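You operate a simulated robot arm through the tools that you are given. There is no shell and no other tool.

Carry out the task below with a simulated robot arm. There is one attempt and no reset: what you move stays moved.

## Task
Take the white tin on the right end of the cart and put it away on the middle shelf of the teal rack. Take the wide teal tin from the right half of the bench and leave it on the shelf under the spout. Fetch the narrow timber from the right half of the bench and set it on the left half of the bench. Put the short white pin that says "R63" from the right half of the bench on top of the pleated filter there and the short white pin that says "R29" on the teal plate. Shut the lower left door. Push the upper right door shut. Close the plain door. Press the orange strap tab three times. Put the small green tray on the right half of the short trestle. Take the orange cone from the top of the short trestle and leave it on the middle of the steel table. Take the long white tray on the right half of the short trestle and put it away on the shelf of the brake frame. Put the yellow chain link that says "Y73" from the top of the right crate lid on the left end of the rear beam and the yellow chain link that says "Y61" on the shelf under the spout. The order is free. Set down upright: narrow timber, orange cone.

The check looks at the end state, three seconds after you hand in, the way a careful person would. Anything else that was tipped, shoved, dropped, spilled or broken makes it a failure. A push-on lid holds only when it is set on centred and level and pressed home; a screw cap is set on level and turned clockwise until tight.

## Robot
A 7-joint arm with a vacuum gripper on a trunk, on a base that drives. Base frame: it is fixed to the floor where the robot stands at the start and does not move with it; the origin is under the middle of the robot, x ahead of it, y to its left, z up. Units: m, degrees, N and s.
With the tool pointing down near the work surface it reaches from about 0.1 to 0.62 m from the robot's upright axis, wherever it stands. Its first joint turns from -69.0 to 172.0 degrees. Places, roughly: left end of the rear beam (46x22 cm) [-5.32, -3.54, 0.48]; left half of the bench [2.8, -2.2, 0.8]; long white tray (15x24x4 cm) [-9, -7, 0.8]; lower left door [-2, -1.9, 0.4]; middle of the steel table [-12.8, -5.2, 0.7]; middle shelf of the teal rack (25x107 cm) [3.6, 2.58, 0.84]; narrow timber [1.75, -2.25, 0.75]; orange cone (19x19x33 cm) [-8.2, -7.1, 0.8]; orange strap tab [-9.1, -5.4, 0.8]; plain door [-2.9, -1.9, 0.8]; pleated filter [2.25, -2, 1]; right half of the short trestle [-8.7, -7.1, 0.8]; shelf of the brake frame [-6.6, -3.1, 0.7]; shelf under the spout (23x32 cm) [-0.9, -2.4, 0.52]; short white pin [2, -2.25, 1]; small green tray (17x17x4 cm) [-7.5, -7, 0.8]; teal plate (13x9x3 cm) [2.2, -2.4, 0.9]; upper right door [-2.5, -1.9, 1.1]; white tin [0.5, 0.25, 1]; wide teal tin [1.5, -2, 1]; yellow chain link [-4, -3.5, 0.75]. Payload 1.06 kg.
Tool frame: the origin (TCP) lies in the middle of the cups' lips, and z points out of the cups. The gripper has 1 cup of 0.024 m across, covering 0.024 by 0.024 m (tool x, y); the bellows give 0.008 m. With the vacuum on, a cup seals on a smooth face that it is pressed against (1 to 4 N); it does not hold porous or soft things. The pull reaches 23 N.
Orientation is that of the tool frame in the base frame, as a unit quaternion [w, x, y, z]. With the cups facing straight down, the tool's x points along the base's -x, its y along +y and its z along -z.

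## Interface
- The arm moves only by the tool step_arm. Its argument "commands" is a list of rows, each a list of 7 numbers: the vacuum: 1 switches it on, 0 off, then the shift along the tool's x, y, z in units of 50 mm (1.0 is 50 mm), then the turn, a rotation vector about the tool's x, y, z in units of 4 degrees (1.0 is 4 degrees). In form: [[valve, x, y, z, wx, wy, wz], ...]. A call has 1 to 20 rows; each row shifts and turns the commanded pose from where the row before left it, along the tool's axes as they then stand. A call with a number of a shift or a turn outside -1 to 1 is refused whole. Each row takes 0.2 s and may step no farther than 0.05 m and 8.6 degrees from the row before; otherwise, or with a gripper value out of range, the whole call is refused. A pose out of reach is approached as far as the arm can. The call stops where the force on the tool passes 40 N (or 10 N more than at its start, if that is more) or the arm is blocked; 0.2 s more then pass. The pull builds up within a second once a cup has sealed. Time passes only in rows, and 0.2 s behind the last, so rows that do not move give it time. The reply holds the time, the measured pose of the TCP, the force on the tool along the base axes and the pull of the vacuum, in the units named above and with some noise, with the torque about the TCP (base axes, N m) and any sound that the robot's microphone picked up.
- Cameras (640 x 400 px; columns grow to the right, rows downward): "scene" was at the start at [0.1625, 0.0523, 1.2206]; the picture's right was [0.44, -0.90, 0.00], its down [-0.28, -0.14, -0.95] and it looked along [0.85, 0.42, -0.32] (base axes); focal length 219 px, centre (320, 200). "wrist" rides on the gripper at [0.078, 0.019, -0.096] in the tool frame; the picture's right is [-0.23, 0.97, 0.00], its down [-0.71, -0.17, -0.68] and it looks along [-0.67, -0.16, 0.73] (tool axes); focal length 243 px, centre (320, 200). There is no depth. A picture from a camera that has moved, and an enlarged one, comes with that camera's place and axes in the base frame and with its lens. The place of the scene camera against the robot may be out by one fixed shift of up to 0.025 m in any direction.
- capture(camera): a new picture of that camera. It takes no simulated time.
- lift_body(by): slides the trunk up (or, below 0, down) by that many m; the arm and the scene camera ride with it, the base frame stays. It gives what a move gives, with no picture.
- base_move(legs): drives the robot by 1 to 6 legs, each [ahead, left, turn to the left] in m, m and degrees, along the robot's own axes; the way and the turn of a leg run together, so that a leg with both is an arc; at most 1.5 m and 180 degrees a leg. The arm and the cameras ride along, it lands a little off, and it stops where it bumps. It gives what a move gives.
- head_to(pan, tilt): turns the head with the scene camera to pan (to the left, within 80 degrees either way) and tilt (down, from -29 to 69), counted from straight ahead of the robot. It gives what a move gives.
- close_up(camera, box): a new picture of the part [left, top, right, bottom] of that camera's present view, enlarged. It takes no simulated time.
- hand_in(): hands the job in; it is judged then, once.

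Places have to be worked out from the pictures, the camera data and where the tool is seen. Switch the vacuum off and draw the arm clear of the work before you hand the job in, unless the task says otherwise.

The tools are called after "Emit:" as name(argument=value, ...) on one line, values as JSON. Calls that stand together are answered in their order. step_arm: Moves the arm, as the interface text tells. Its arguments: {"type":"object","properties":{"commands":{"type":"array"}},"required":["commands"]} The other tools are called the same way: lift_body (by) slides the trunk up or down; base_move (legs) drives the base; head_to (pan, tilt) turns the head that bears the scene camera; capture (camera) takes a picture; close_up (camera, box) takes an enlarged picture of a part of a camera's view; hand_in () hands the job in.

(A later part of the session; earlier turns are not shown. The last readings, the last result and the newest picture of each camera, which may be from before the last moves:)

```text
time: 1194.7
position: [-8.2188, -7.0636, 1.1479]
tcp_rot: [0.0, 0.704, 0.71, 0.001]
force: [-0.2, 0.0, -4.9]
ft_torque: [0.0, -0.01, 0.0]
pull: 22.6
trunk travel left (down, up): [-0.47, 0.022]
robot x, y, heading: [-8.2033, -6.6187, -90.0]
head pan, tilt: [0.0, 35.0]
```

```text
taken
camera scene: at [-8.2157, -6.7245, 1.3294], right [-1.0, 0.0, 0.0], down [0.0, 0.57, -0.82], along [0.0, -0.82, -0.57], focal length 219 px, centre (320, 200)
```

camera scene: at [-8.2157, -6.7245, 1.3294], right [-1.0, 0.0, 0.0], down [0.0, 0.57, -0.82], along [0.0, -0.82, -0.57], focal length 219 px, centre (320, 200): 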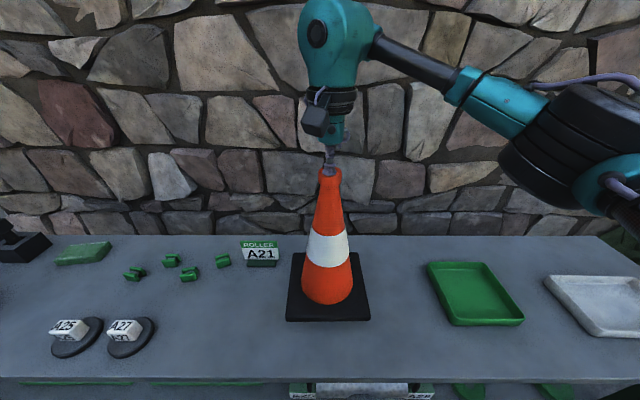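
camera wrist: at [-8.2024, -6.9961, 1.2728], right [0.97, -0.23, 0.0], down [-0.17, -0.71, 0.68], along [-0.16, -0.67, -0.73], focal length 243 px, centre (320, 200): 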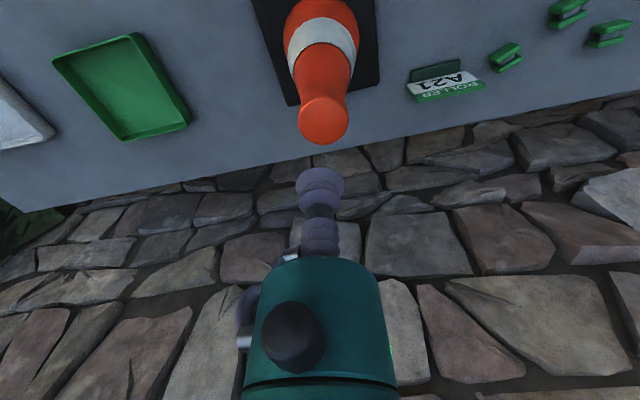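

The cone hangs straight (≈0.5 kg). Backing off and heading west to the steel table.

Emit:
base_move(legs=[[-0.45, 0, 0], [0, -1.4, 0], [0, -1.4, 0]])

Emit:
head_to(pan=-60, tilt=20)

Emit:
capture(camera="scene")

Emit:
capture(camera="wrist")

```text
time: 1221.8
position: [-11.0576, -6.6123, 1.1473]
tcp_rot: [0.0, 0.708, 0.706, 0.001]
force: [0.5, 0.5, -6.1]
ft_torque: [0.0, 0.03, 0.02]
pull: 23.2
trunk travel left (down, up): [-0.47, 0.022]
robot x, y, heading: [-11.0379, -6.1694, -90.5]
head pan, tilt: [0.0, 35.0]
```

```text
time: 1223.1
position: [-11.0582, -6.6129, 1.1468]
tcp_rot: [0.0, 0.708, 0.706, 0.001]
force: [0.6, 0.1, -6.0]
ft_torque: [-0.01, 0.0, -0.04]
pull: 22.3
trunk travel left (down, up): [-0.47, 0.022]
robot x, y, heading: [-11.0366, -6.1697, -90.6]
head pan, tilt: [-60.0, 20.0]
```

```text
taken
camera scene: at [-11.1311, -6.2303, 1.3533], right [-0.49, 0.87, 0.0], down [0.3, 0.17, -0.94], along [-0.82, -0.46, -0.34], focal length 219 px, centre (320, 200)
```

scene: 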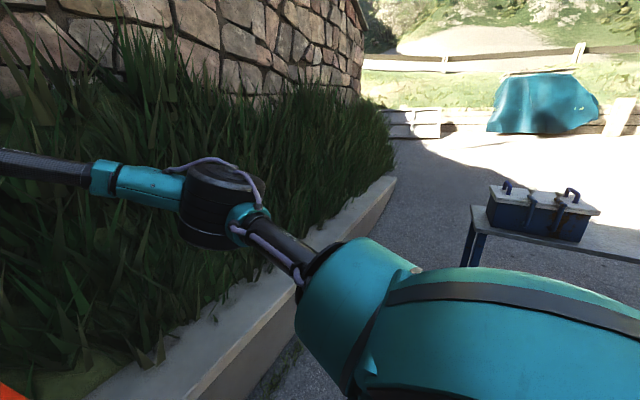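

```text
taken
camera wrist: at [-11.0371, -6.5341, 1.2451], right [0.97, -0.24, 0.0], down [-0.17, -0.71, 0.68], along [-0.16, -0.66, -0.73], focal length 243 px, centre (320, 200)
```

wrist: 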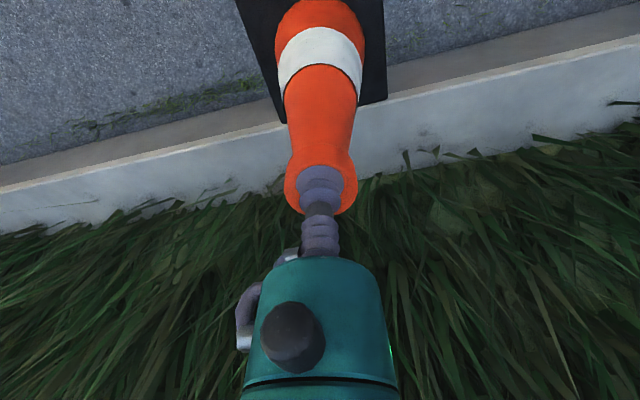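

The steel table with a toolbox is to the west; I'll back away from the hedge, turn to face it, and take a good look.

Emit:
base_move(legs=[[-0.65, 0, 0], [0, 0, -89.4], [0, -0.3, 0]])

Emit:
head_to(pan=0, tilt=20)

Emit:
capture(camera="scene")

```text
time: 1233.5
position: [-11.4715, -5.184, 1.1483]
tcp_rot: [0.002, 1.0, -0.004, 0.002]
force: [-0.3, 0.2, -5.5]
ft_torque: [0.0, -0.02, -0.01]
pull: 22.5
trunk travel left (down, up): [-0.47, 0.022]
robot x, y, heading: [-11.0315, -5.2069, 179.2]
head pan, tilt: [-60.0, 20.0]
```

```text
time: 1234.8
position: [-11.4715, -5.1837, 1.1471]
tcp_rot: [0.001, 1.0, -0.004, 0.001]
force: [0.5, 0.3, -6.1]
ft_torque: [-0.04, 0.0, 0.0]
pull: 22.9
trunk travel left (down, up): [-0.47, 0.022]
robot x, y, heading: [-11.0272, -5.2046, 179.3]
head pan, tilt: [0.0, 20.0]
```

```text
taken
camera scene: at [-11.1592, -5.1924, 1.3533], right [0.01, 1.0, 0.0], down [0.34, 0.0, -0.94], along [-0.94, 0.01, -0.34], focal length 219 px, centre (320, 200)
```

scene: 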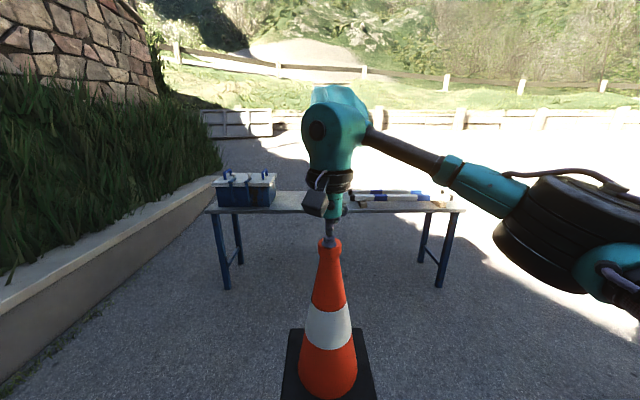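

Emit:
close_up(camera="scene", box=[190, 150, 480, 300])

Emit:
base_move(legs=[[0.5, 0.1, 0.8]])

Emit:
head_to(pan=-10, tilt=30)

Emit:
capture(camera="scene")

```text
2.21 times, centred on (335, 225) of scene
camera zoom: at [-11.1592, -5.1924, 1.3533], right [0.01, 1.0, 0.0], down [0.34, 0.0, -0.94], along [-0.94, 0.01, -0.34], focal length 482 px, centre (287, 145)
```

zoom: 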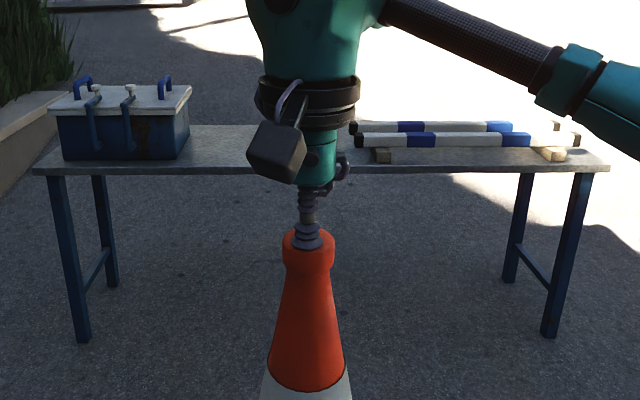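

```text
time: 1237.8
position: [-11.9898, -5.2701, 1.147]
tcp_rot: [0.001, 1.0, -0.01, 0.001]
force: [0.3, -0.1, -5.2]
ft_torque: [0.0, -0.04, 0.02]
pull: 23.3
trunk travel left (down, up): [-0.47, 0.022]
robot x, y, heading: [-11.5524, -5.2971, 178.6]
head pan, tilt: [0.0, 20.0]
```

```text
time: 1238.5
position: [-11.9901, -5.2711, 1.1492]
tcp_rot: [0.001, 1.0, -0.011, 0.001]
force: [0.5, -0.7, -6.1]
ft_torque: [-0.01, -0.04, -0.01]
pull: 23.4
trunk travel left (down, up): [-0.47, 0.022]
robot x, y, heading: [-11.5501, -5.3016, 178.4]
head pan, tilt: [-10.0, 30.0]
```

```text
taken
camera scene: at [-11.6736, -5.2684, 1.3373], right [0.2, 0.98, 0.0], down [0.49, -0.1, -0.87], along [-0.85, 0.17, -0.5], focal length 219 px, centre (320, 200)
```

scene: 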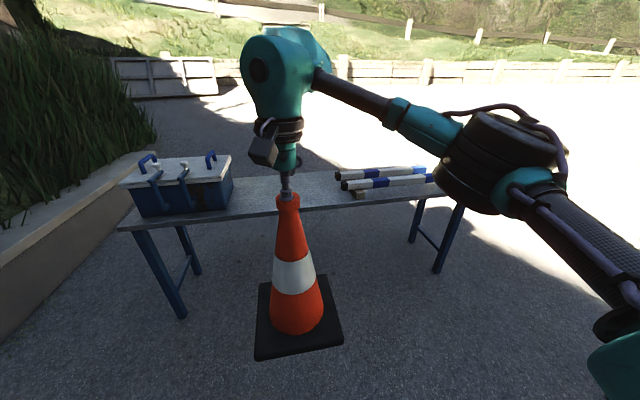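

The table's middle is free between the toolbox (y<-5.53) and the striped rods (y>-4.92). I'll drive straight in with the cone ~6 cm above the table top.

Emit:
base_move(legs=[[0.5, -0.05, 1.6]])

Emit:
head_to(pan=0, tilt=40)

Emit:
capture(camera="scene")

Emit:
capture(camera="wrist")

```text
time: 1241.5
position: [-12.4893, -5.2296, 1.1473]
tcp_rot: [0.001, 1.0, 0.006, 0.001]
force: [0.3, -1.0, -6.7]
ft_torque: [-0.04, -0.02, 0.01]
pull: 22.7
trunk travel left (down, up): [-0.47, 0.022]
robot x, y, heading: [-12.0484, -5.2451, -179.9]
head pan, tilt: [-10.0, 30.0]
```

```text
time: 1242.2
position: [-12.4899, -5.2296, 1.1479]
tcp_rot: [0.0, 1.0, 0.005, 0.001]
force: [-0.1, -0.1, -6.3]
ft_torque: [-0.02, -0.02, -0.02]
pull: 23.2
trunk travel left (down, up): [-0.47, 0.022]
robot x, y, heading: [-12.0425, -5.2428, -179.8]
head pan, tilt: [0.0, 40.0]
```

```text
taken
camera scene: at [-12.1695, -5.233, 1.3219], right [0.0, 1.0, 0.0], down [0.64, 0.0, -0.77], along [-0.77, 0.0, -0.64], focal length 219 px, centre (320, 200)
```

scene: 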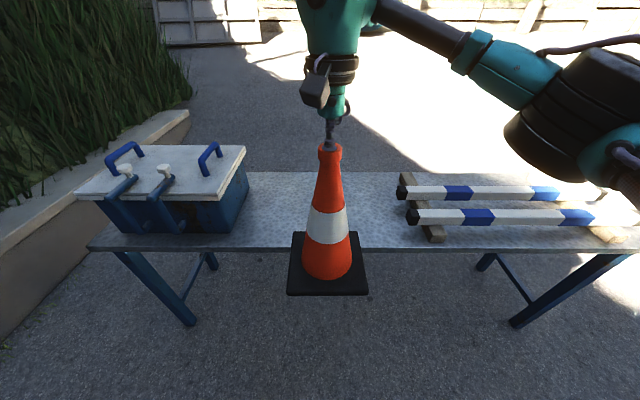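

```text
taken
camera wrist: at [-12.4106, -5.248, 1.2449], right [-0.23, -0.97, 0.0], down [-0.71, 0.16, 0.68], along [-0.67, 0.15, -0.73], focal length 243 px, centre (320, 200)
```

wrist: 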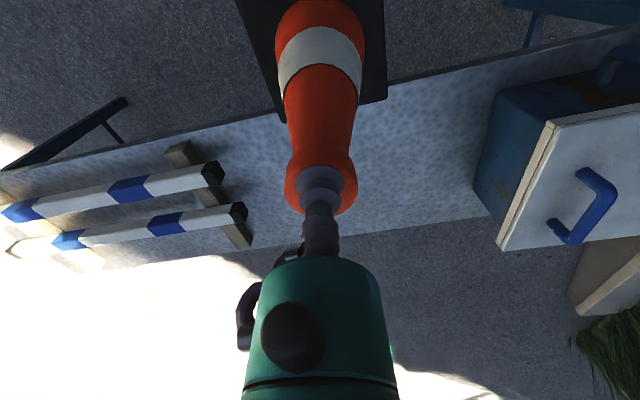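

Driving in the remaining 0.31 m (cone base passes above the edge by ~6 cm).

Emit:
base_move(legs=[[0.31, -0.04, 0]])

Emit:
capture(camera="scene")

Emit:
capture(camera="wrist")

```text
time: 1244.4
position: [-12.8092, -5.191, 1.1478]
tcp_rot: [0.0, 1.0, 0.004, 0.002]
force: [0.1, 0.5, -5.3]
ft_torque: [0.01, -0.02, 0.04]
pull: 22.5
trunk travel left (down, up): [-0.47, 0.022]
robot x, y, heading: [-12.3645, -5.2046, -179.8]
head pan, tilt: [0.0, 40.0]
```

```text
taken
camera scene: at [-12.4887, -5.194, 1.3218], right [0.0, 1.0, 0.0], down [0.64, 0.0, -0.77], along [-0.77, 0.0, -0.64], focal length 219 px, centre (320, 200)
```

scene: 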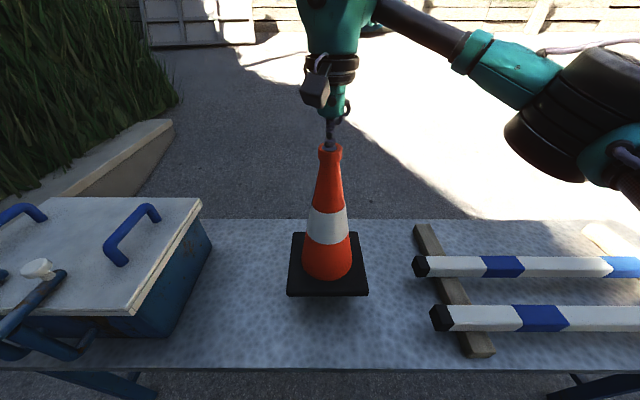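

```text
taken
camera wrist: at [-12.7297, -5.2086, 1.2447], right [-0.23, -0.97, 0.0], down [-0.71, 0.17, 0.68], along [-0.67, 0.15, -0.73], focal length 243 px, centre (320, 200)
```

wrist: 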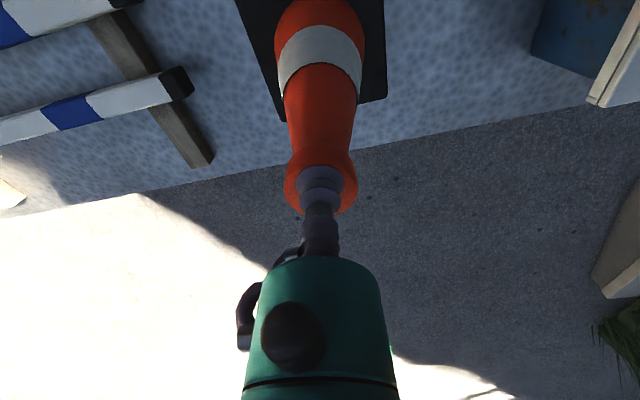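

Over the middle. Shift 2.5 cm further in and lower gently.

Emit:
step_arm(commands=[[1, -0.25, 0, 0, 0, 0, 0], [1, -0.25, 0, 0, 0, 0, 0], [1, 0, 0, 0.3, 0, 0, 0], [1, 0, 0, 0.3, 0, 0, 0], [1, 0, 0, 0, 0, 0, 0]])

Emit:
capture(camera="scene")

```text
time: 1245.6
position: [-12.834, -5.1926, 1.1182]
tcp_rot: [0.001, 1.0, 0.004, 0.001]
force: [-0.3, 0.0, -5.5]
ft_torque: [-0.05, -0.07, 0.01]
pull: 22.9
trunk travel left (down, up): [-0.47, 0.022]
robot x, y, heading: [-12.3654, -5.2058, -180.0]
head pan, tilt: [0.0, 40.0]
```

```text
taken
camera scene: at [-12.488, -5.1941, 1.3219], right [0.0, 1.0, 0.0], down [0.64, 0.0, -0.77], along [-0.77, 0.0, -0.64], focal length 219 px, centre (320, 200)
```

scene: 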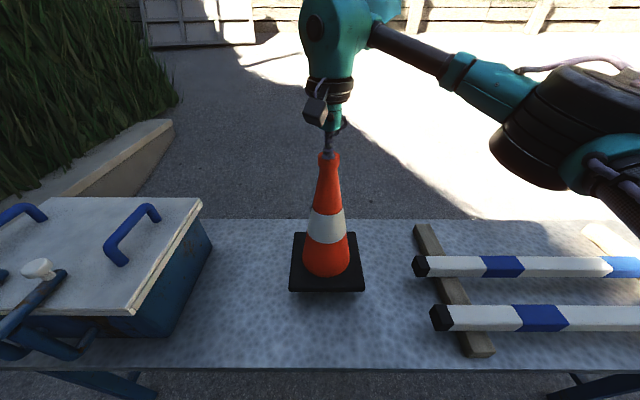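

Emit:
step_arm(commands=[[1, 0, 0, 0.25, 0, 0, 0], [1, 0, 0, 0.2, 0, 0, 0], [1, 0, 0, 0.1, 0, 0, 0], [1, 0, 0, 0, 0, 0, 0]])

```text
time: 1246.6
position: [-12.8334, -5.1913, 1.0892]
tcp_rot: [0.001, 1.0, 0.004, 0.0]
force: [-0.4, 0.1, -5.1]
ft_torque: [-0.02, 0.0, 0.03]
pull: 22.4
trunk travel left (down, up): [-0.47, 0.022]
robot x, y, heading: [-12.3648, -5.2062, -179.8]
head pan, tilt: [0.0, 40.0]
```

Emit:
step_arm(commands=[[1, 0, 0, 0.1, 0, 0, 0], [1, 0, 0, 0.08, 0, 0, 0], [1, 0, 0, 0.06, 0, 0, 0], [1, 0, 0, 0, 0, 0, 0]])

Emit:
close_up(camera="scene", box=[230, 120, 430, 340])

```text
time: 1247.6
position: [-12.8331, -5.1903, 1.0793]
tcp_rot: [0.0, 1.0, 0.004, 0.001]
force: [-0.5, 0.2, -4.8]
ft_torque: [0.01, -0.02, 0.02]
pull: 23.3
trunk travel left (down, up): [-0.47, 0.022]
robot x, y, heading: [-12.3634, -5.2068, -179.9]
head pan, tilt: [0.0, 40.0]
```

```text
1.82 times, centred on (330, 230) of scene
camera zoom: at [-12.4881, -5.1941, 1.3219], right [0.0, 1.0, 0.0], down [0.64, 0.0, -0.77], along [-0.77, 0.0, -0.64], focal length 398 px, centre (302, 146)
```

zoom: 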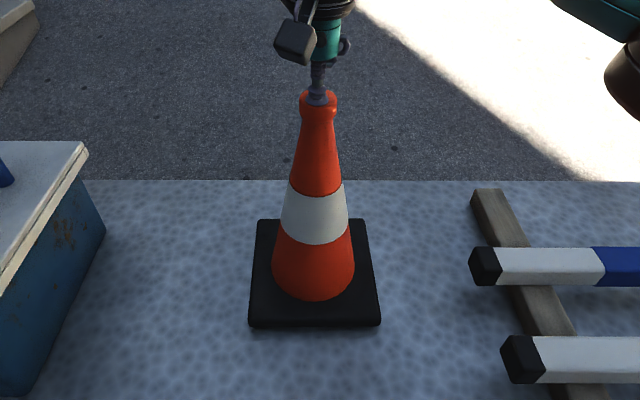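

Emit:
step_arm(commands=[[1, 0, 0, 0.08, 0, 0, 0], [1, 0, 0, 0.08, 0, 0, 0], [1, 0, 0, 0.06, 0, 0, 0], [1, 0, 0, 0, 0, 0, 0]])

```text
time: 1248.6
position: [-12.8314, -5.1922, 1.0701]
tcp_rot: [0.001, 1.0, 0.004, -0.001]
force: [6.1, 1.5, 16.1]
ft_torque: [0.05, 0.05, -0.1]
pull: 22.5
trunk travel left (down, up): [-0.47, 0.022]
robot x, y, heading: [-12.365, -5.2047, -179.7]
head pan, tilt: [0.0, 40.0]
```

Touchdown (16 N). Easing off and releasing.

Emit:
step_arm(commands=[[1, 0, 0, -0.05, 0, 0, 0], [1, 0, 0, 0, 0, 0, 0], [0, 0, 0, 0, 0, 0, 0], [0, 0, 0, 0, 0, 0, 0], [0, 0, 0, 0, 0, 0, 0], [0, 0, 0, -0.1, 0, 0, 0], [0, 0, 0, -0.3, 0, 0, 0], [0, 0, 0, -0.6, 0, 0, 0], [0, 0, 0, 0, 0, 0, 0]])

Emit:
capture(camera="scene")

```text
time: 1250.6
position: [-12.8308, -5.1919, 1.1202]
tcp_rot: [0.0, 1.0, 0.004, 0.001]
force: [0.0, -0.6, -0.1]
ft_torque: [0.02, 0.01, 0.01]
pull: 0.1
trunk travel left (down, up): [-0.47, 0.022]
robot x, y, heading: [-12.3644, -5.2065, -179.9]
head pan, tilt: [0.0, 40.0]
```

```text
taken
camera scene: at [-12.4879, -5.1941, 1.3219], right [0.0, 1.0, 0.0], down [0.64, 0.0, -0.77], along [-0.77, 0.0, -0.64], focal length 219 px, centre (320, 200)
```

scene: 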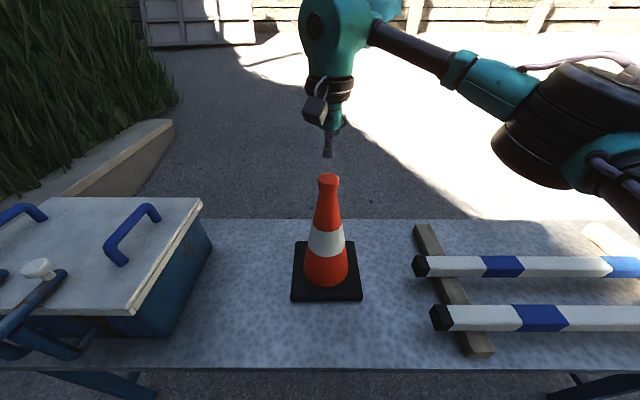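

The cone stands upright on the steel table. Retracting and returning to the trestle for the long white tray.

Emit:
step_arm(commands=[[0, 0.3, 0, -0.8, 0, 0, 0], [0, 0.8, 0, -0.2, 0, 0, 0], [0, 0.8, 0, 0, 0, 0, 0], [0, 0, 0, 0, 0, 0, 0]])

Emit:
base_move(legs=[[-0.95, 0, 0], [0, 0, 90], [0.85, 0, 0], [0, 1.2, 0], [0, 1.15, 0]])

Emit:
lift_body(by=-0.06)

Emit:
capture(camera="scene")

Emit:
capture(camera="wrist")

```text
time: 1251.6
position: [-12.7399, -5.192, 1.1701]
tcp_rot: [0.0, 1.0, 0.004, 0.001]
force: [0.0, -0.9, 0.0]
ft_torque: [0.04, -0.03, -0.03]
pull: 0.1
trunk travel left (down, up): [-0.47, 0.022]
robot x, y, heading: [-12.3679, -5.2068, -179.9]
head pan, tilt: [0.0, 40.0]
```

```text
time: 1284.4
position: [-9.1023, -6.402, 1.169]
tcp_rot: [-0.001, 0.703, 0.711, 0.001]
force: [0.8, 0.1, -0.4]
ft_torque: [-0.04, -0.01, -0.05]
pull: 0.1
trunk travel left (down, up): [-0.47, 0.022]
robot x, y, heading: [-9.0926, -6.0267, -89.4]
head pan, tilt: [0.0, 40.0]
```

```text
time: 1285.4
position: [-9.102, -6.4016, 1.1115]
tcp_rot: [0.0, 0.702, 0.712, 0.001]
force: [-0.4, 0.2, -0.1]
ft_torque: [0.01, -0.02, -0.02]
pull: 0.0
trunk travel left (down, up): [-0.41, 0.082]
robot x, y, heading: [-9.0891, -6.0308, -89.8]
head pan, tilt: [0.0, 40.0]
```

```text
taken
camera scene: at [-9.101, -6.1706, 1.252], right [-1.0, -0.01, 0.0], down [-0.01, 0.64, -0.77], along [0.01, -0.77, -0.64], focal length 219 px, centre (320, 200)
```

scene: 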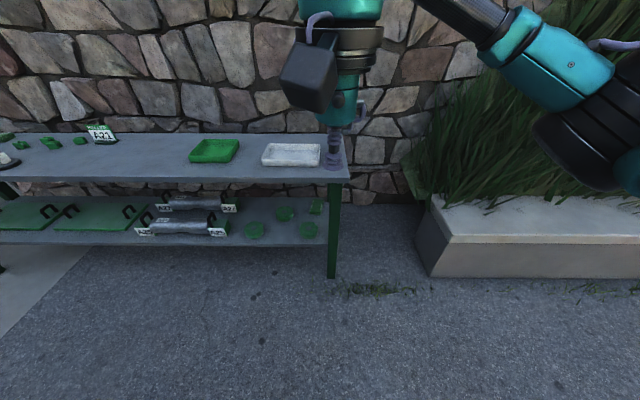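

```text
taken
camera wrist: at [-9.0837, -6.3229, 1.2076], right [0.97, -0.22, 0.0], down [-0.16, -0.71, 0.68], along [-0.15, -0.67, -0.73], focal length 243 px, centre (320, 200)
```

wrist: 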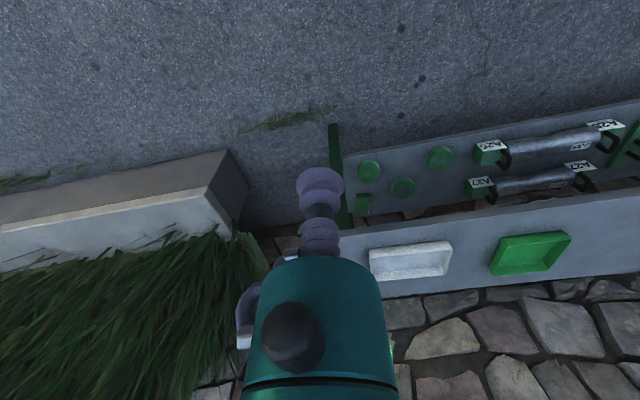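

Emit:
base_move(legs=[[0.54, 0.1, -0.3]])

Emit:
capture(camera="scene")

Emit:
capture(camera="wrist")

```text
time: 1288.6
position: [-8.9929, -6.9493, 1.1093]
tcp_rot: [-0.001, 0.701, 0.713, 0.001]
force: [0.3, -1.4, 0.1]
ft_torque: [0.01, 0.0, -0.02]
pull: 0.1
trunk travel left (down, up): [-0.41, 0.082]
robot x, y, heading: [-8.9841, -6.5719, -89.3]
head pan, tilt: [0.0, 40.0]
```

```text
taken
camera scene: at [-8.9919, -6.7172, 1.2521], right [-1.0, -0.01, 0.0], down [-0.01, 0.64, -0.77], along [0.01, -0.77, -0.64], focal length 219 px, centre (320, 200)
```

scene: 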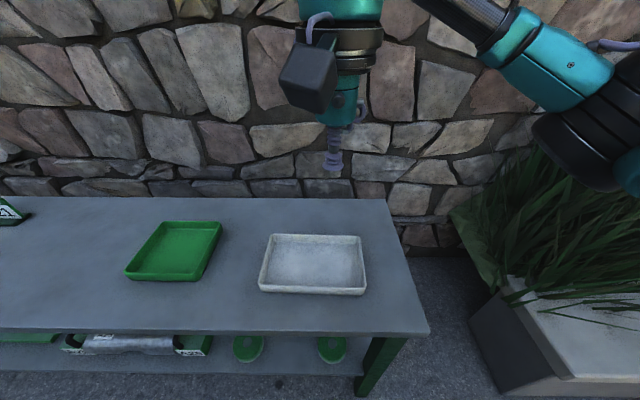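

```text
taken
camera wrist: at [-8.9742, -6.8698, 1.2074], right [0.98, -0.22, 0.0], down [-0.16, -0.71, 0.68], along [-0.15, -0.67, -0.73], focal length 243 px, centre (320, 200)
```

wrist: 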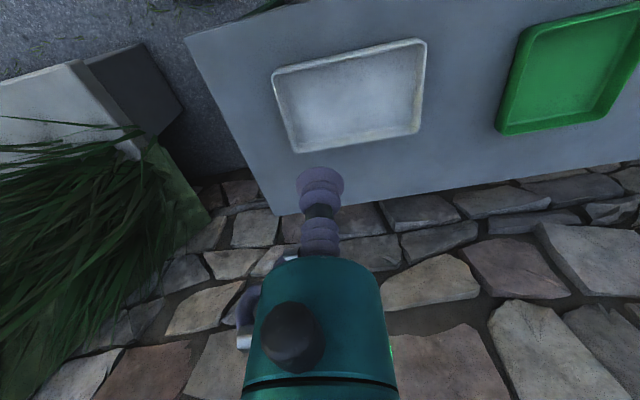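

White tray centre (-8.958,-7.05). Moving over and lowering to just above its floor.

Emit:
step_arm(commands=[[0, -0.66, 0.23, 0, 0, 0, 0], [0, -0.66, 0.23, 0, 0, 0, 0], [0, -0.66, 0.23, 0.5, 0, 0, 0], [0, 0, 0, 0.9, 0, 0, 0], [0, 0, 0, 0.9, 0, 0, 0], [0, 0, 0, 0.9, 0, 0, 0], [0, 0, 0, 0.9, 0, 0, 0], [0, 0, 0, 0.9, 0, 0, 0], [0, 0, 0, 0.6, 0, 0, 0], [1, 0, 0, 0, 0, 0, 0]])

Emit:
capture(camera="wrist")

Emit:
capture(camera="scene")

```text
time: 1290.8
position: [-8.9552, -7.049, 0.832]
tcp_rot: [0.0, 0.701, 0.713, 0.001]
force: [-0.2, 0.3, 0.6]
ft_torque: [0.01, 0.01, 0.01]
pull: 0.1
trunk travel left (down, up): [-0.41, 0.082]
robot x, y, heading: [-8.9822, -6.5752, -89.5]
head pan, tilt: [0.0, 40.0]
```

```text
taken
camera wrist: at [-8.9371, -6.9702, 0.9295], right [0.98, -0.22, 0.0], down [-0.16, -0.71, 0.68], along [-0.15, -0.67, -0.73], focal length 243 px, centre (320, 200)
```

wrist: 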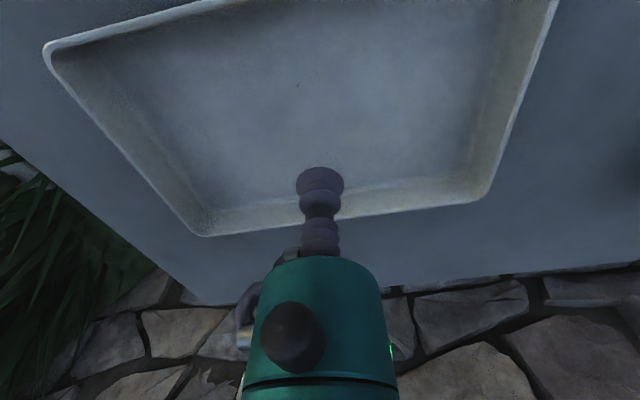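

```text
taken
camera scene: at [-8.992, -6.7168, 1.2521], right [-1.0, -0.01, 0.0], down [-0.01, 0.64, -0.77], along [0.01, -0.77, -0.64], focal length 219 px, centre (320, 200)
```

scene: 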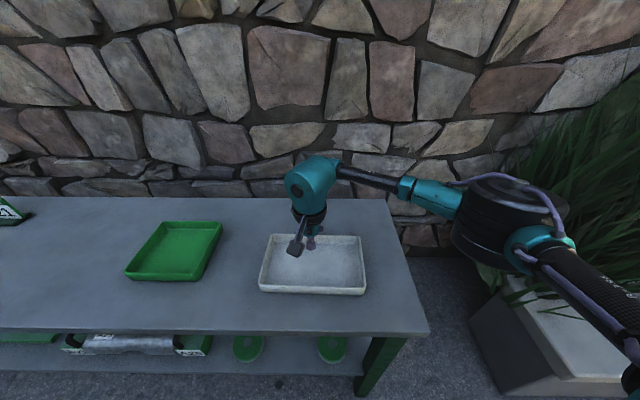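

Well centred. Descending to seal.

Emit:
step_arm(commands=[[1, 0, 0, 0.5, 0, 0, 0], [1, 0, 0, 0.4, 0, 0, 0], [1, 0, 0, 0.15, 0, 0, 0], [1, 0, 0, 0, 0, 0, 0]])

Emit:
step_arm(commands=[[1, 0, 0, 0.06, 0, 0, 0], [1, 0, 0, 0.06, 0, 0, 0], [1, 0, 0, 0.06, 0, 0, 0], [1, 0, 0, 0, 0, 0, 0], [1, 0, 0, 0, 0, 0, 0]])

```text
time: 1291.8
position: [-8.9583, -7.0471, 0.7782]
tcp_rot: [0.0, 0.701, 0.713, 0.0]
force: [-0.2, 0.1, 0.0]
ft_torque: [0.01, 0.0, 0.01]
pull: 0.0
trunk travel left (down, up): [-0.41, 0.082]
robot x, y, heading: [-8.9815, -6.5752, -89.3]
head pan, tilt: [0.0, 40.0]
```

```text
time: 1293.0
position: [-8.9563, -7.046, 0.7702]
tcp_rot: [0.0, 0.702, 0.713, 0.001]
force: [0.7, 0.0, 1.0]
ft_torque: [-0.01, -0.01, -0.02]
pull: 0.1
trunk travel left (down, up): [-0.41, 0.082]
robot x, y, heading: [-8.9831, -6.5727, -89.6]
head pan, tilt: [0.0, 40.0]
```

Emit:
step_arm(commands=[[1, 0, 0, 0.06, 0, 0, 0], [1, 0, 0, 0.06, 0, 0, 0], [1, 0, 0, 0, 0, 0, 0], [1, 0, 0, 0, 0, 0, 0]])

```text
time: 1294.0
position: [-8.9563, -7.0466, 0.7641]
tcp_rot: [0.001, 0.701, 0.713, 0.001]
force: [-1.6, 0.9, 12.6]
ft_torque: [0.01, -0.01, -0.1]
pull: 23.3
trunk travel left (down, up): [-0.41, 0.082]
robot x, y, heading: [-8.981, -6.5724, -89.7]
head pan, tilt: [0.0, 40.0]
```

Sealed. Lifting the white tray and retracting.

Emit:
step_arm(commands=[[1, 0, 0, -0.2, 0, 0, 0], [1, 0, 0, -0.6, 0, 0, 0], [1, 0, 0, -0.9, 0, 0, 0], [1, 0, 0, -0.9, 0, 0, 0], [1, 0, 0, -0.9, 0, 0, 0], [1, 0, 0, -0.9, 0, 0, 0], [1, 0.5, 0, -0.8, 0, 0, 0], [1, 0.8, 0, 0, 0, 0, 0], [1, 0.8, 0, 0, 0, 0, 0], [1, 0, 0, 0, 0, 0, 0]])

Emit:
base_move(legs=[[-0.5, 0, 0]])

Emit:
capture(camera="scene")

```text
time: 1296.2
position: [-8.9581, -6.9414, 1.0251]
tcp_rot: [0.0, 0.702, 0.712, 0.001]
force: [0.1, -0.1, -2.7]
ft_torque: [-0.03, -0.03, 0.0]
pull: 23.1
trunk travel left (down, up): [-0.41, 0.082]
robot x, y, heading: [-8.9822, -6.5743, -89.6]
head pan, tilt: [0.0, 40.0]
```

```text
time: 1299.2
position: [-8.9621, -6.4401, 1.0256]
tcp_rot: [0.0, 0.698, 0.716, 0.001]
force: [0.1, -0.3, -3.7]
ft_torque: [0.0, -0.05, -0.05]
pull: 23.1
trunk travel left (down, up): [-0.41, 0.082]
robot x, y, heading: [-8.9898, -6.074, -88.8]
head pan, tilt: [0.0, 40.0]
```

```text
taken
camera scene: at [-8.9981, -6.2155, 1.2522], right [-1.0, -0.02, 0.0], down [-0.01, 0.64, -0.77], along [0.01, -0.77, -0.64], focal length 219 px, centre (320, 200)
```

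scene: 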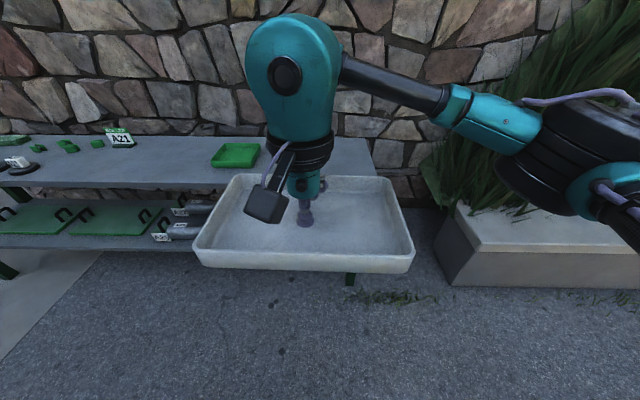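

The white tray is held securely. Now the long way round (west of the machine, north, and back down the corridor) to the brake frame. First leg: west and north past the first bench.

Emit:
base_move(legs=[[0, -0.75, -1.2], [-0.9, 0, 0], [-0.9, 0, 0]])

Emit:
base_move(legs=[[0, -1.3, 0], [0, -1.2, 0], [-0.7, -0.2, 0]])

```text
time: 1314.9
position: [-9.7452, -4.6524, 1.0251]
tcp_rot: [-0.001, 0.693, 0.721, 0.0]
force: [-0.1, -0.4, -3.2]
ft_torque: [0.0, -0.04, 0.0]
pull: 22.8
trunk travel left (down, up): [-0.41, 0.082]
robot x, y, heading: [-9.7758, -4.2855, -87.9]
head pan, tilt: [0.0, 40.0]
```

```text
time: 1340.0
position: [-12.4163, -4.0695, 1.0263]
tcp_rot: [-0.001, 0.686, 0.727, 0.001]
force: [0.9, 0.3, -3.2]
ft_torque: [0.0, -0.03, 0.01]
pull: 22.9
trunk travel left (down, up): [-0.41, 0.082]
robot x, y, heading: [-12.4566, -3.7061, -86.7]
head pan, tilt: [0.0, 40.0]
```

Emit:
base_move(legs=[[-0.9, 0, -3.3], [-0.9, 0, 0], [-0.9, 0, 0]])

Emit:
base_move(legs=[[-0.9, 0, 0], [-0.9, 0, 0]])

```text
time: 1353.5
position: [-12.3983, -1.365, 1.0253]
tcp_rot: [-0.001, 0.722, 0.692, 0.001]
force: [0.0, 0.9, -3.7]
ft_torque: [-0.02, 0.0, -0.01]
pull: 22.5
trunk travel left (down, up): [-0.41, 0.082]
robot x, y, heading: [-12.4037, -0.9921, -92.5]
head pan, tilt: [0.0, 40.0]
```

```text
time: 1362.4
position: [-12.3201, 0.4089, 1.0256]
tcp_rot: [-0.001, 0.729, 0.684, 0.001]
force: [-0.5, 1.1, -3.7]
ft_torque: [0.0, 0.0, 0.0]
pull: 22.4
trunk travel left (down, up): [-0.41, 0.082]
robot x, y, heading: [-12.3187, 0.7785, -93.8]
head pan, tilt: [0.0, 40.0]
```

Emit:
base_move(legs=[[-1.3, 0, 3.8], [-1.3, 0.2, 0], [-0.35, 0.8, 0]])

Emit:
head_to(pan=75, tilt=20)

Emit:
capture(camera="scene")

```text
time: 1382.1
position: [-11.2559, 3.3461, 1.0253]
tcp_rot: [-0.001, 0.704, 0.71, 0.001]
force: [0.1, 0.7, -3.4]
ft_torque: [-0.02, -0.02, -0.01]
pull: 23.0
trunk travel left (down, up): [-0.41, 0.082]
robot x, y, heading: [-11.2769, 3.7175, -89.6]
head pan, tilt: [0.0, 40.0]
```

```text
time: 1383.5
position: [-11.2571, 3.3469, 1.0243]
tcp_rot: [-0.001, 0.704, 0.71, 0.0]
force: [-0.6, -0.6, -2.9]
ft_torque: [-0.01, -0.01, -0.01]
pull: 22.7
trunk travel left (down, up): [-0.41, 0.082]
robot x, y, heading: [-11.2782, 3.7137, -89.5]
head pan, tilt: [75.0, 20.0]
```

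```text
taken
camera scene: at [-11.1996, 3.6324, 1.2835], right [-0.25, -0.97, 0.0], down [-0.33, 0.09, -0.94], along [0.91, -0.24, -0.34], focal length 219 px, centre (320, 200)
```

scene: 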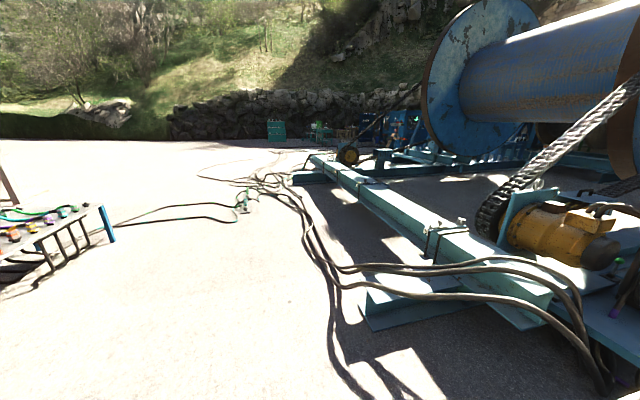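

Clear lane between the table and the hose bundle at y≈3.9. Driving east.

Emit:
base_move(legs=[[-0.2, 1.3, -0.5], [0, 1.4, 0], [0, 1.4, 0]])

Emit:
base_move(legs=[[0, 1.4, 0], [0, 1.3, 0]])

Emit:
capture(camera="wrist")

```text
time: 1411.4
position: [-8.2558, 3.6365, 1.025]
tcp_rot: [-0.001, 0.693, 0.721, -0.001]
force: [0.3, 0.5, -2.7]
ft_torque: [0.01, -0.02, -0.01]
pull: 22.0
trunk travel left (down, up): [-0.41, 0.082]
robot x, y, heading: [-8.2903, 4.0025, -88.0]
head pan, tilt: [75.0, 20.0]
stopped in leg 3: the robot was blocked; the commanded pose is now the measured one
```

```text
time: 1412.2
position: [-8.2567, 3.6372, 1.0255]
tcp_rot: [0.0, 0.693, 0.721, 0.0]
force: [0.2, 0.3, -4.2]
ft_torque: [-0.03, 0.01, 0.0]
pull: 22.6
trunk travel left (down, up): [-0.41, 0.082]
robot x, y, heading: [-8.2882, 4.006, -87.7]
head pan, tilt: [75.0, 20.0]
stopped in leg 1: the robot was blocked; the commanded pose is now the measured one
```

```text
taken
camera wrist: at [-8.2382, 3.7152, 1.1218], right [0.98, -0.2, 0.0], down [-0.14, -0.72, 0.68], along [-0.14, -0.67, -0.73], focal length 243 px, centre (320, 200)
```

wrist: 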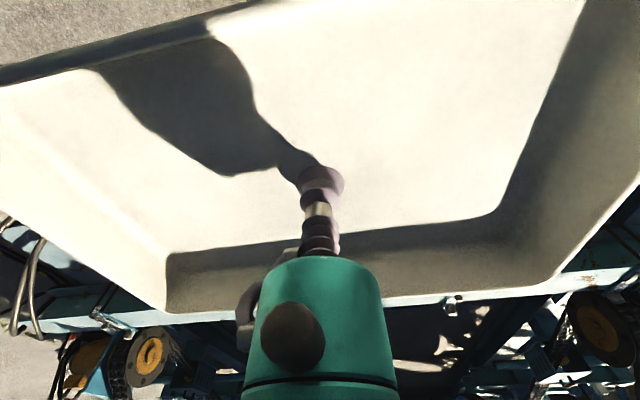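

Blocked — there's a small hose coupling on the ground near (-7.94,3.96). Looking at it.

Emit:
head_to(pan=80, tilt=45)

Emit:
capture(camera="scene")

Emit:
head_to(pan=70, tilt=20)

Emit:
capture(camera="scene")

```text
time: 1413.1
position: [-8.2563, 3.6363, 1.0248]
tcp_rot: [-0.001, 0.693, 0.721, 0.0]
force: [-0.9, 0.6, -3.2]
ft_torque: [-0.02, -0.01, -0.01]
pull: 23.3
trunk travel left (down, up): [-0.41, 0.082]
robot x, y, heading: [-8.2852, 4.0048, -88.2]
head pan, tilt: [80.0, 45.0]
```

```text
taken
camera scene: at [-8.2167, 3.9343, 1.2449], right [-0.14, -0.99, 0.0], down [-0.7, 0.1, -0.71], along [0.7, -0.1, -0.71], focal length 219 px, centre (320, 200)
```

scene: 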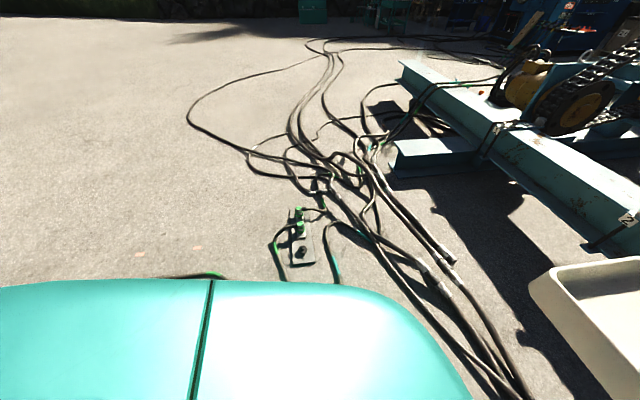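

```text
time: 1414.0
position: [-8.2559, 3.636, 1.0259]
tcp_rot: [-0.001, 0.692, 0.722, 0.0]
force: [-0.4, -0.1, -2.5]
ft_torque: [0.02, 0.0, -0.02]
pull: 23.1
trunk travel left (down, up): [-0.41, 0.082]
robot x, y, heading: [-8.2908, 4.0041, -88.0]
head pan, tilt: [70.0, 20.0]
```

```text
taken
camera scene: at [-8.2086, 3.9169, 1.2834], right [-0.31, -0.95, 0.0], down [-0.33, 0.11, -0.94], along [0.89, -0.29, -0.34], focal length 219 px, centre (320, 200)
```

scene: 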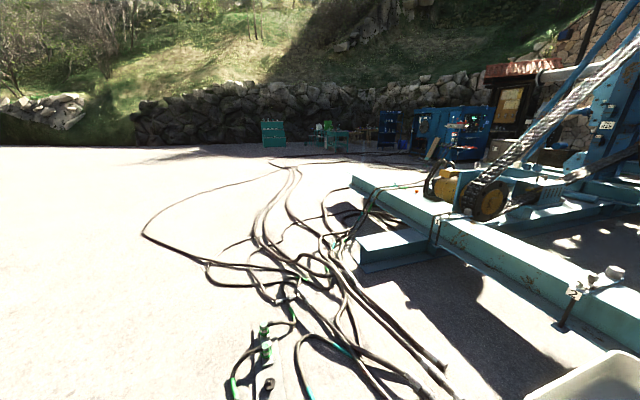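

The coupling itself is still ahead of me and untouched; hoses lie by my left foot. Earlier I passed freely along y≈3.3, so I'll use that line.

Emit:
base_move(legs=[[0, -0.1, -2.0], [0.7, 0, 0], [0, 1.2, 0]])

Emit:
base_move(legs=[[0, 1.4, 0], [0, 1.4, 0]])

```text
time: 1429.2
position: [-7.1843, 2.9329, 1.0252]
tcp_rot: [-0.001, 0.712, 0.702, 0.001]
force: [-0.7, -0.2, -2.5]
ft_torque: [0.0, -0.04, -0.01]
pull: 23.4
trunk travel left (down, up): [-0.41, 0.082]
robot x, y, heading: [-7.2014, 3.302, -90.9]
head pan, tilt: [70.0, 20.0]
```

```text
time: 1453.8
position: [-4.387, 2.9198, 1.0231]
tcp_rot: [-0.001, 0.717, 0.697, 0.0]
force: [-0.4, 0.4, -3.4]
ft_torque: [0.02, -0.04, 0.0]
pull: 23.1
trunk travel left (down, up): [-0.41, 0.082]
robot x, y, heading: [-4.3953, 3.2925, -91.8]
head pan, tilt: [70.0, 20.0]
```

Now south down the corridor.

Emit:
base_move(legs=[[1.4, 0.15, 1.8], [1.4, -0.12, 0], [1.3, 0, 0], [1.2, 0, 0]])

Emit:
head_to(pan=-40, tilt=25)

Emit:
capture(camera="scene")

```text
time: 1479.1
position: [-4.3115, -2.362, 1.025]
tcp_rot: [-0.001, 0.702, 0.712, 0.0]
force: [0.5, 0.2, -3.6]
ft_torque: [-0.03, -0.04, -0.01]
pull: 22.8
trunk travel left (down, up): [-0.41, 0.082]
robot x, y, heading: [-4.3337, -1.9928, -89.6]
head pan, tilt: [70.0, 20.0]
```

```text
time: 1481.0
position: [-4.3129, -2.3609, 1.0252]
tcp_rot: [-0.001, 0.703, 0.711, 0.0]
force: [-0.1, -0.3, -2.5]
ft_torque: [0.01, -0.05, -0.03]
pull: 23.3
trunk travel left (down, up): [-0.41, 0.082]
robot x, y, heading: [-4.3362, -1.9941, -89.6]
head pan, tilt: [-40.0, 25.0]
```

```text
taken
camera scene: at [-4.4048, -2.1224, 1.2754], right [-0.77, 0.64, 0.0], down [0.27, 0.33, -0.91], along [-0.58, -0.7, -0.42], focal length 219 px, centre (320, 200)
```

scene: 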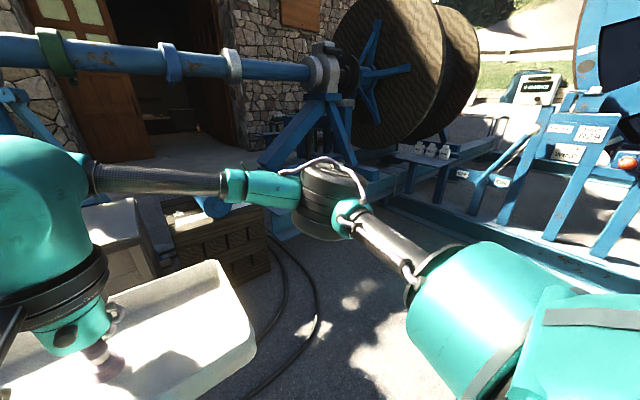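

I'm back in the corridor. The shelf's free front part is around (-6.56,-3.13). I'll turn to face west and approach it from the east.

Emit:
base_move(legs=[[0, 0, -90], [0.9, 0.3, 0]])

Emit:
head_to(pan=10, tilt=25)

Emit:
capture(camera="scene")

```text
time: 1489.5
position: [-5.5624, -2.3502, 1.0246]
tcp_rot: [-0.001, 1.0, 0.02, 0.001]
force: [-0.4, -0.2, -3.0]
ft_torque: [-0.03, 0.04, 0.03]
pull: 22.9
trunk travel left (down, up): [-0.41, 0.082]
robot x, y, heading: [-5.1936, -2.3171, -177.8]
head pan, tilt: [-40.0, 25.0]
```

```text
time: 1490.7
position: [-5.5624, -2.3506, 1.0244]
tcp_rot: [-0.001, 1.0, 0.019, 0.001]
force: [1.0, 0.2, -3.7]
ft_torque: [-0.03, 0.01, 0.0]
pull: 23.1
trunk travel left (down, up): [-0.41, 0.082]
robot x, y, heading: [-5.1919, -2.3196, -177.7]
head pan, tilt: [10.0, 25.0]
```

```text
taken
camera scene: at [-5.366, -2.3283, 1.2754], right [-0.21, 0.98, 0.0], down [0.41, 0.09, -0.91], along [-0.89, -0.19, -0.42], focal length 219 px, centre (320, 200)
```

scene: 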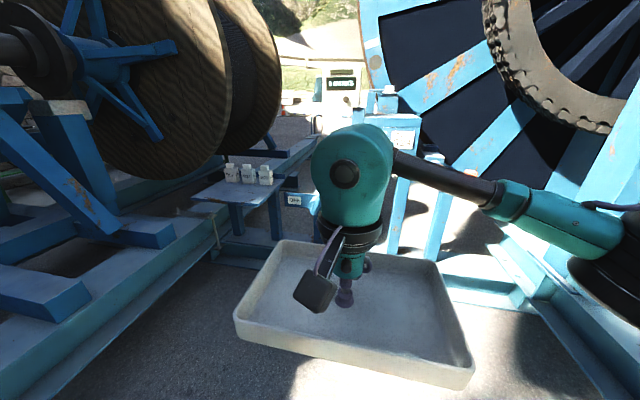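

Emit:
base_move(legs=[[0.3, 0.55, -2.2]])

Emit:
head_to(pan=0, tilt=35)

Emit:
capture(camera="scene")

Emit:
capture(camera="wrist")

```text
time: 1496.0
position: [-5.8613, -2.8848, 1.0247]
tcp_rot: [0.0, 1.0, -0.005, 0.001]
force: [-0.3, -0.2, -4.6]
ft_torque: [-0.01, 0.02, 0.02]
pull: 22.3
trunk travel left (down, up): [-0.41, 0.082]
robot x, y, heading: [-5.4907, -2.8689, 179.4]
head pan, tilt: [10.0, 25.0]
```

```text
time: 1496.7
position: [-5.8629, -2.8846, 1.0244]
tcp_rot: [-0.001, 1.0, -0.004, 0.001]
force: [0.6, 0.2, -2.6]
ft_torque: [-0.03, 0.03, 0.0]
pull: 23.1
trunk travel left (down, up): [-0.41, 0.082]
robot x, y, heading: [-5.493, -2.8714, 179.7]
head pan, tilt: [0.0, 35.0]
```

```text
taken
camera scene: at [-5.6623, -2.8568, 1.2597], right [0.01, 1.0, 0.0], down [0.57, -0.01, -0.82], along [-0.82, 0.01, -0.57], focal length 219 px, centre (320, 200)
```

scene: 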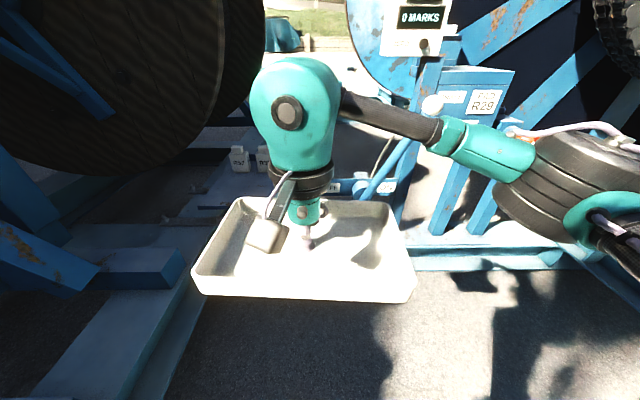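

```text
taken
camera wrist: at [-5.7829, -2.9044, 1.1219], right [-0.24, -0.97, 0.0], down [-0.71, 0.18, 0.68], along [-0.66, 0.17, -0.73], focal length 243 px, centre (320, 200)
```

wrist: 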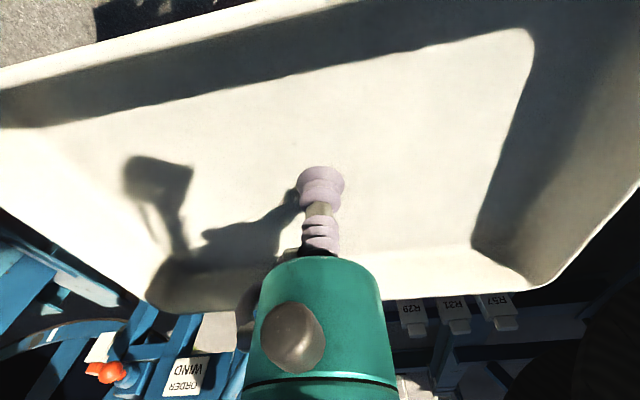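

The tray hides the shelf; I'll lower the arm to z≈0.87 and look over it.

Emit:
step_arm(commands=[[1, 0, 0, 0.8, 0, 0, 0], [1, 0, 0, 0.8, 0, 0, 0], [1, 0, 0, 0.8, 0, 0, 0], [1, 0, 0, 0.6, 0, 0, 0], [1, 0, 0, 0, 0, 0, 0]])

Emit:
capture(camera="scene")

Emit:
head_to(pan=15, tilt=30)

Emit:
capture(camera="scene")

```text
time: 1497.9
position: [-5.8629, -2.8867, 0.8767]
tcp_rot: [-0.001, 1.0, -0.004, 0.001]
force: [0.9, -0.4, -3.5]
ft_torque: [-0.02, 0.01, 0.03]
pull: 23.5
trunk travel left (down, up): [-0.41, 0.082]
robot x, y, heading: [-5.4903, -2.8662, 179.3]
head pan, tilt: [0.0, 35.0]
```

```text
taken
camera scene: at [-5.6623, -2.8568, 1.2597], right [0.01, 1.0, 0.0], down [0.57, -0.01, -0.82], along [-0.82, 0.01, -0.57], focal length 219 px, centre (320, 200)
```

scene: 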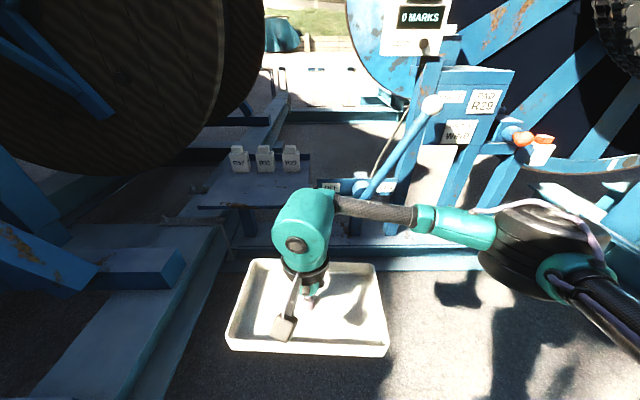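

```text
time: 1498.7
position: [-5.8617, -2.8853, 0.8767]
tcp_rot: [-0.001, 1.0, -0.004, 0.001]
force: [-0.1, 0.0, -3.6]
ft_torque: [0.0, 0.0, 0.04]
pull: 23.2
trunk travel left (down, up): [-0.41, 0.082]
robot x, y, heading: [-5.493, -2.8691, 179.2]
head pan, tilt: [15.0, 30.0]
```

```text
taken
camera scene: at [-5.6619, -2.8801, 1.2674], right [-0.25, 0.97, 0.0], down [0.48, 0.12, -0.87], along [-0.84, -0.21, -0.5], focal length 219 px, centre (320, 200)
```

scene: 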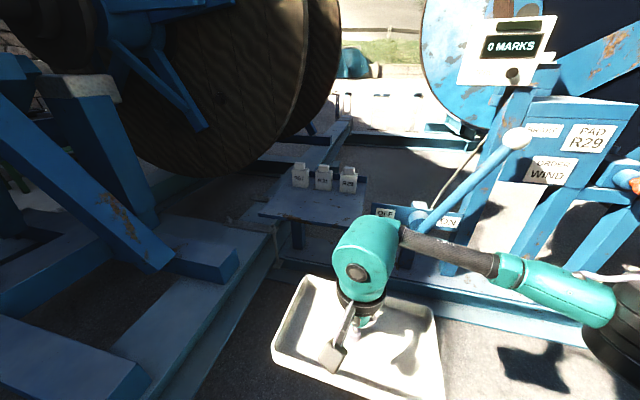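

The shelf top spans x -6.41…≈-6.9 with the bottles at x≈-6.74; free front strip ~28 cm deep, and the brake lever is at y≥-2.65. I'll drive in with the tray above bottle height.

Emit:
base_move(legs=[[0.4, 0.2, 0.6]])

Emit:
head_to(pan=0, tilt=40)

Emit:
capture(camera="scene")

Emit:
capture(camera="wrist")

```text
time: 1501.3
position: [-6.2482, -3.0879, 0.8763]
tcp_rot: [0.0, 1.0, 0.007, 0.0]
force: [-0.2, -0.5, -4.0]
ft_torque: [-0.04, -0.01, 0.01]
pull: 23.3
trunk travel left (down, up): [-0.41, 0.082]
robot x, y, heading: [-5.8775, -3.0626, -179.2]
head pan, tilt: [15.0, 30.0]
```

```text
time: 1502.1
position: [-6.2473, -3.0882, 0.877]
tcp_rot: [-0.001, 1.0, 0.006, 0.001]
force: [-0.7, -0.5, -3.0]
ft_torque: [-0.04, 0.01, 0.03]
pull: 23.1
trunk travel left (down, up): [-0.41, 0.082]
robot x, y, heading: [-5.8733, -3.063, -179.5]
head pan, tilt: [0.0, 40.0]
```

```text
taken
camera scene: at [-6.0439, -3.0534, 1.2521], right [-0.01, 1.0, 0.0], down [0.64, 0.01, -0.77], along [-0.77, -0.01, -0.64], focal length 219 px, centre (320, 200)
```

scene: 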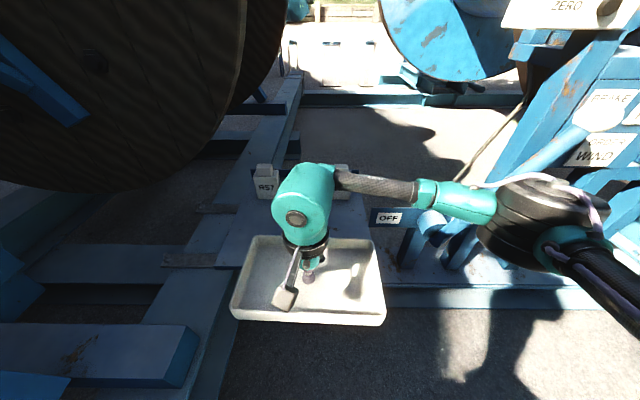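

```text
taken
camera wrist: at [-6.1674, -3.1052, 0.9737], right [-0.22, -0.97, 0.0], down [-0.71, 0.16, 0.68], along [-0.67, 0.15, -0.73], focal length 243 px, centre (320, 200)
```

wrist: 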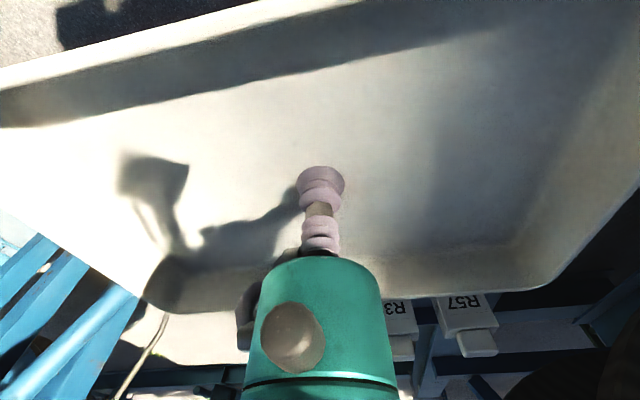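

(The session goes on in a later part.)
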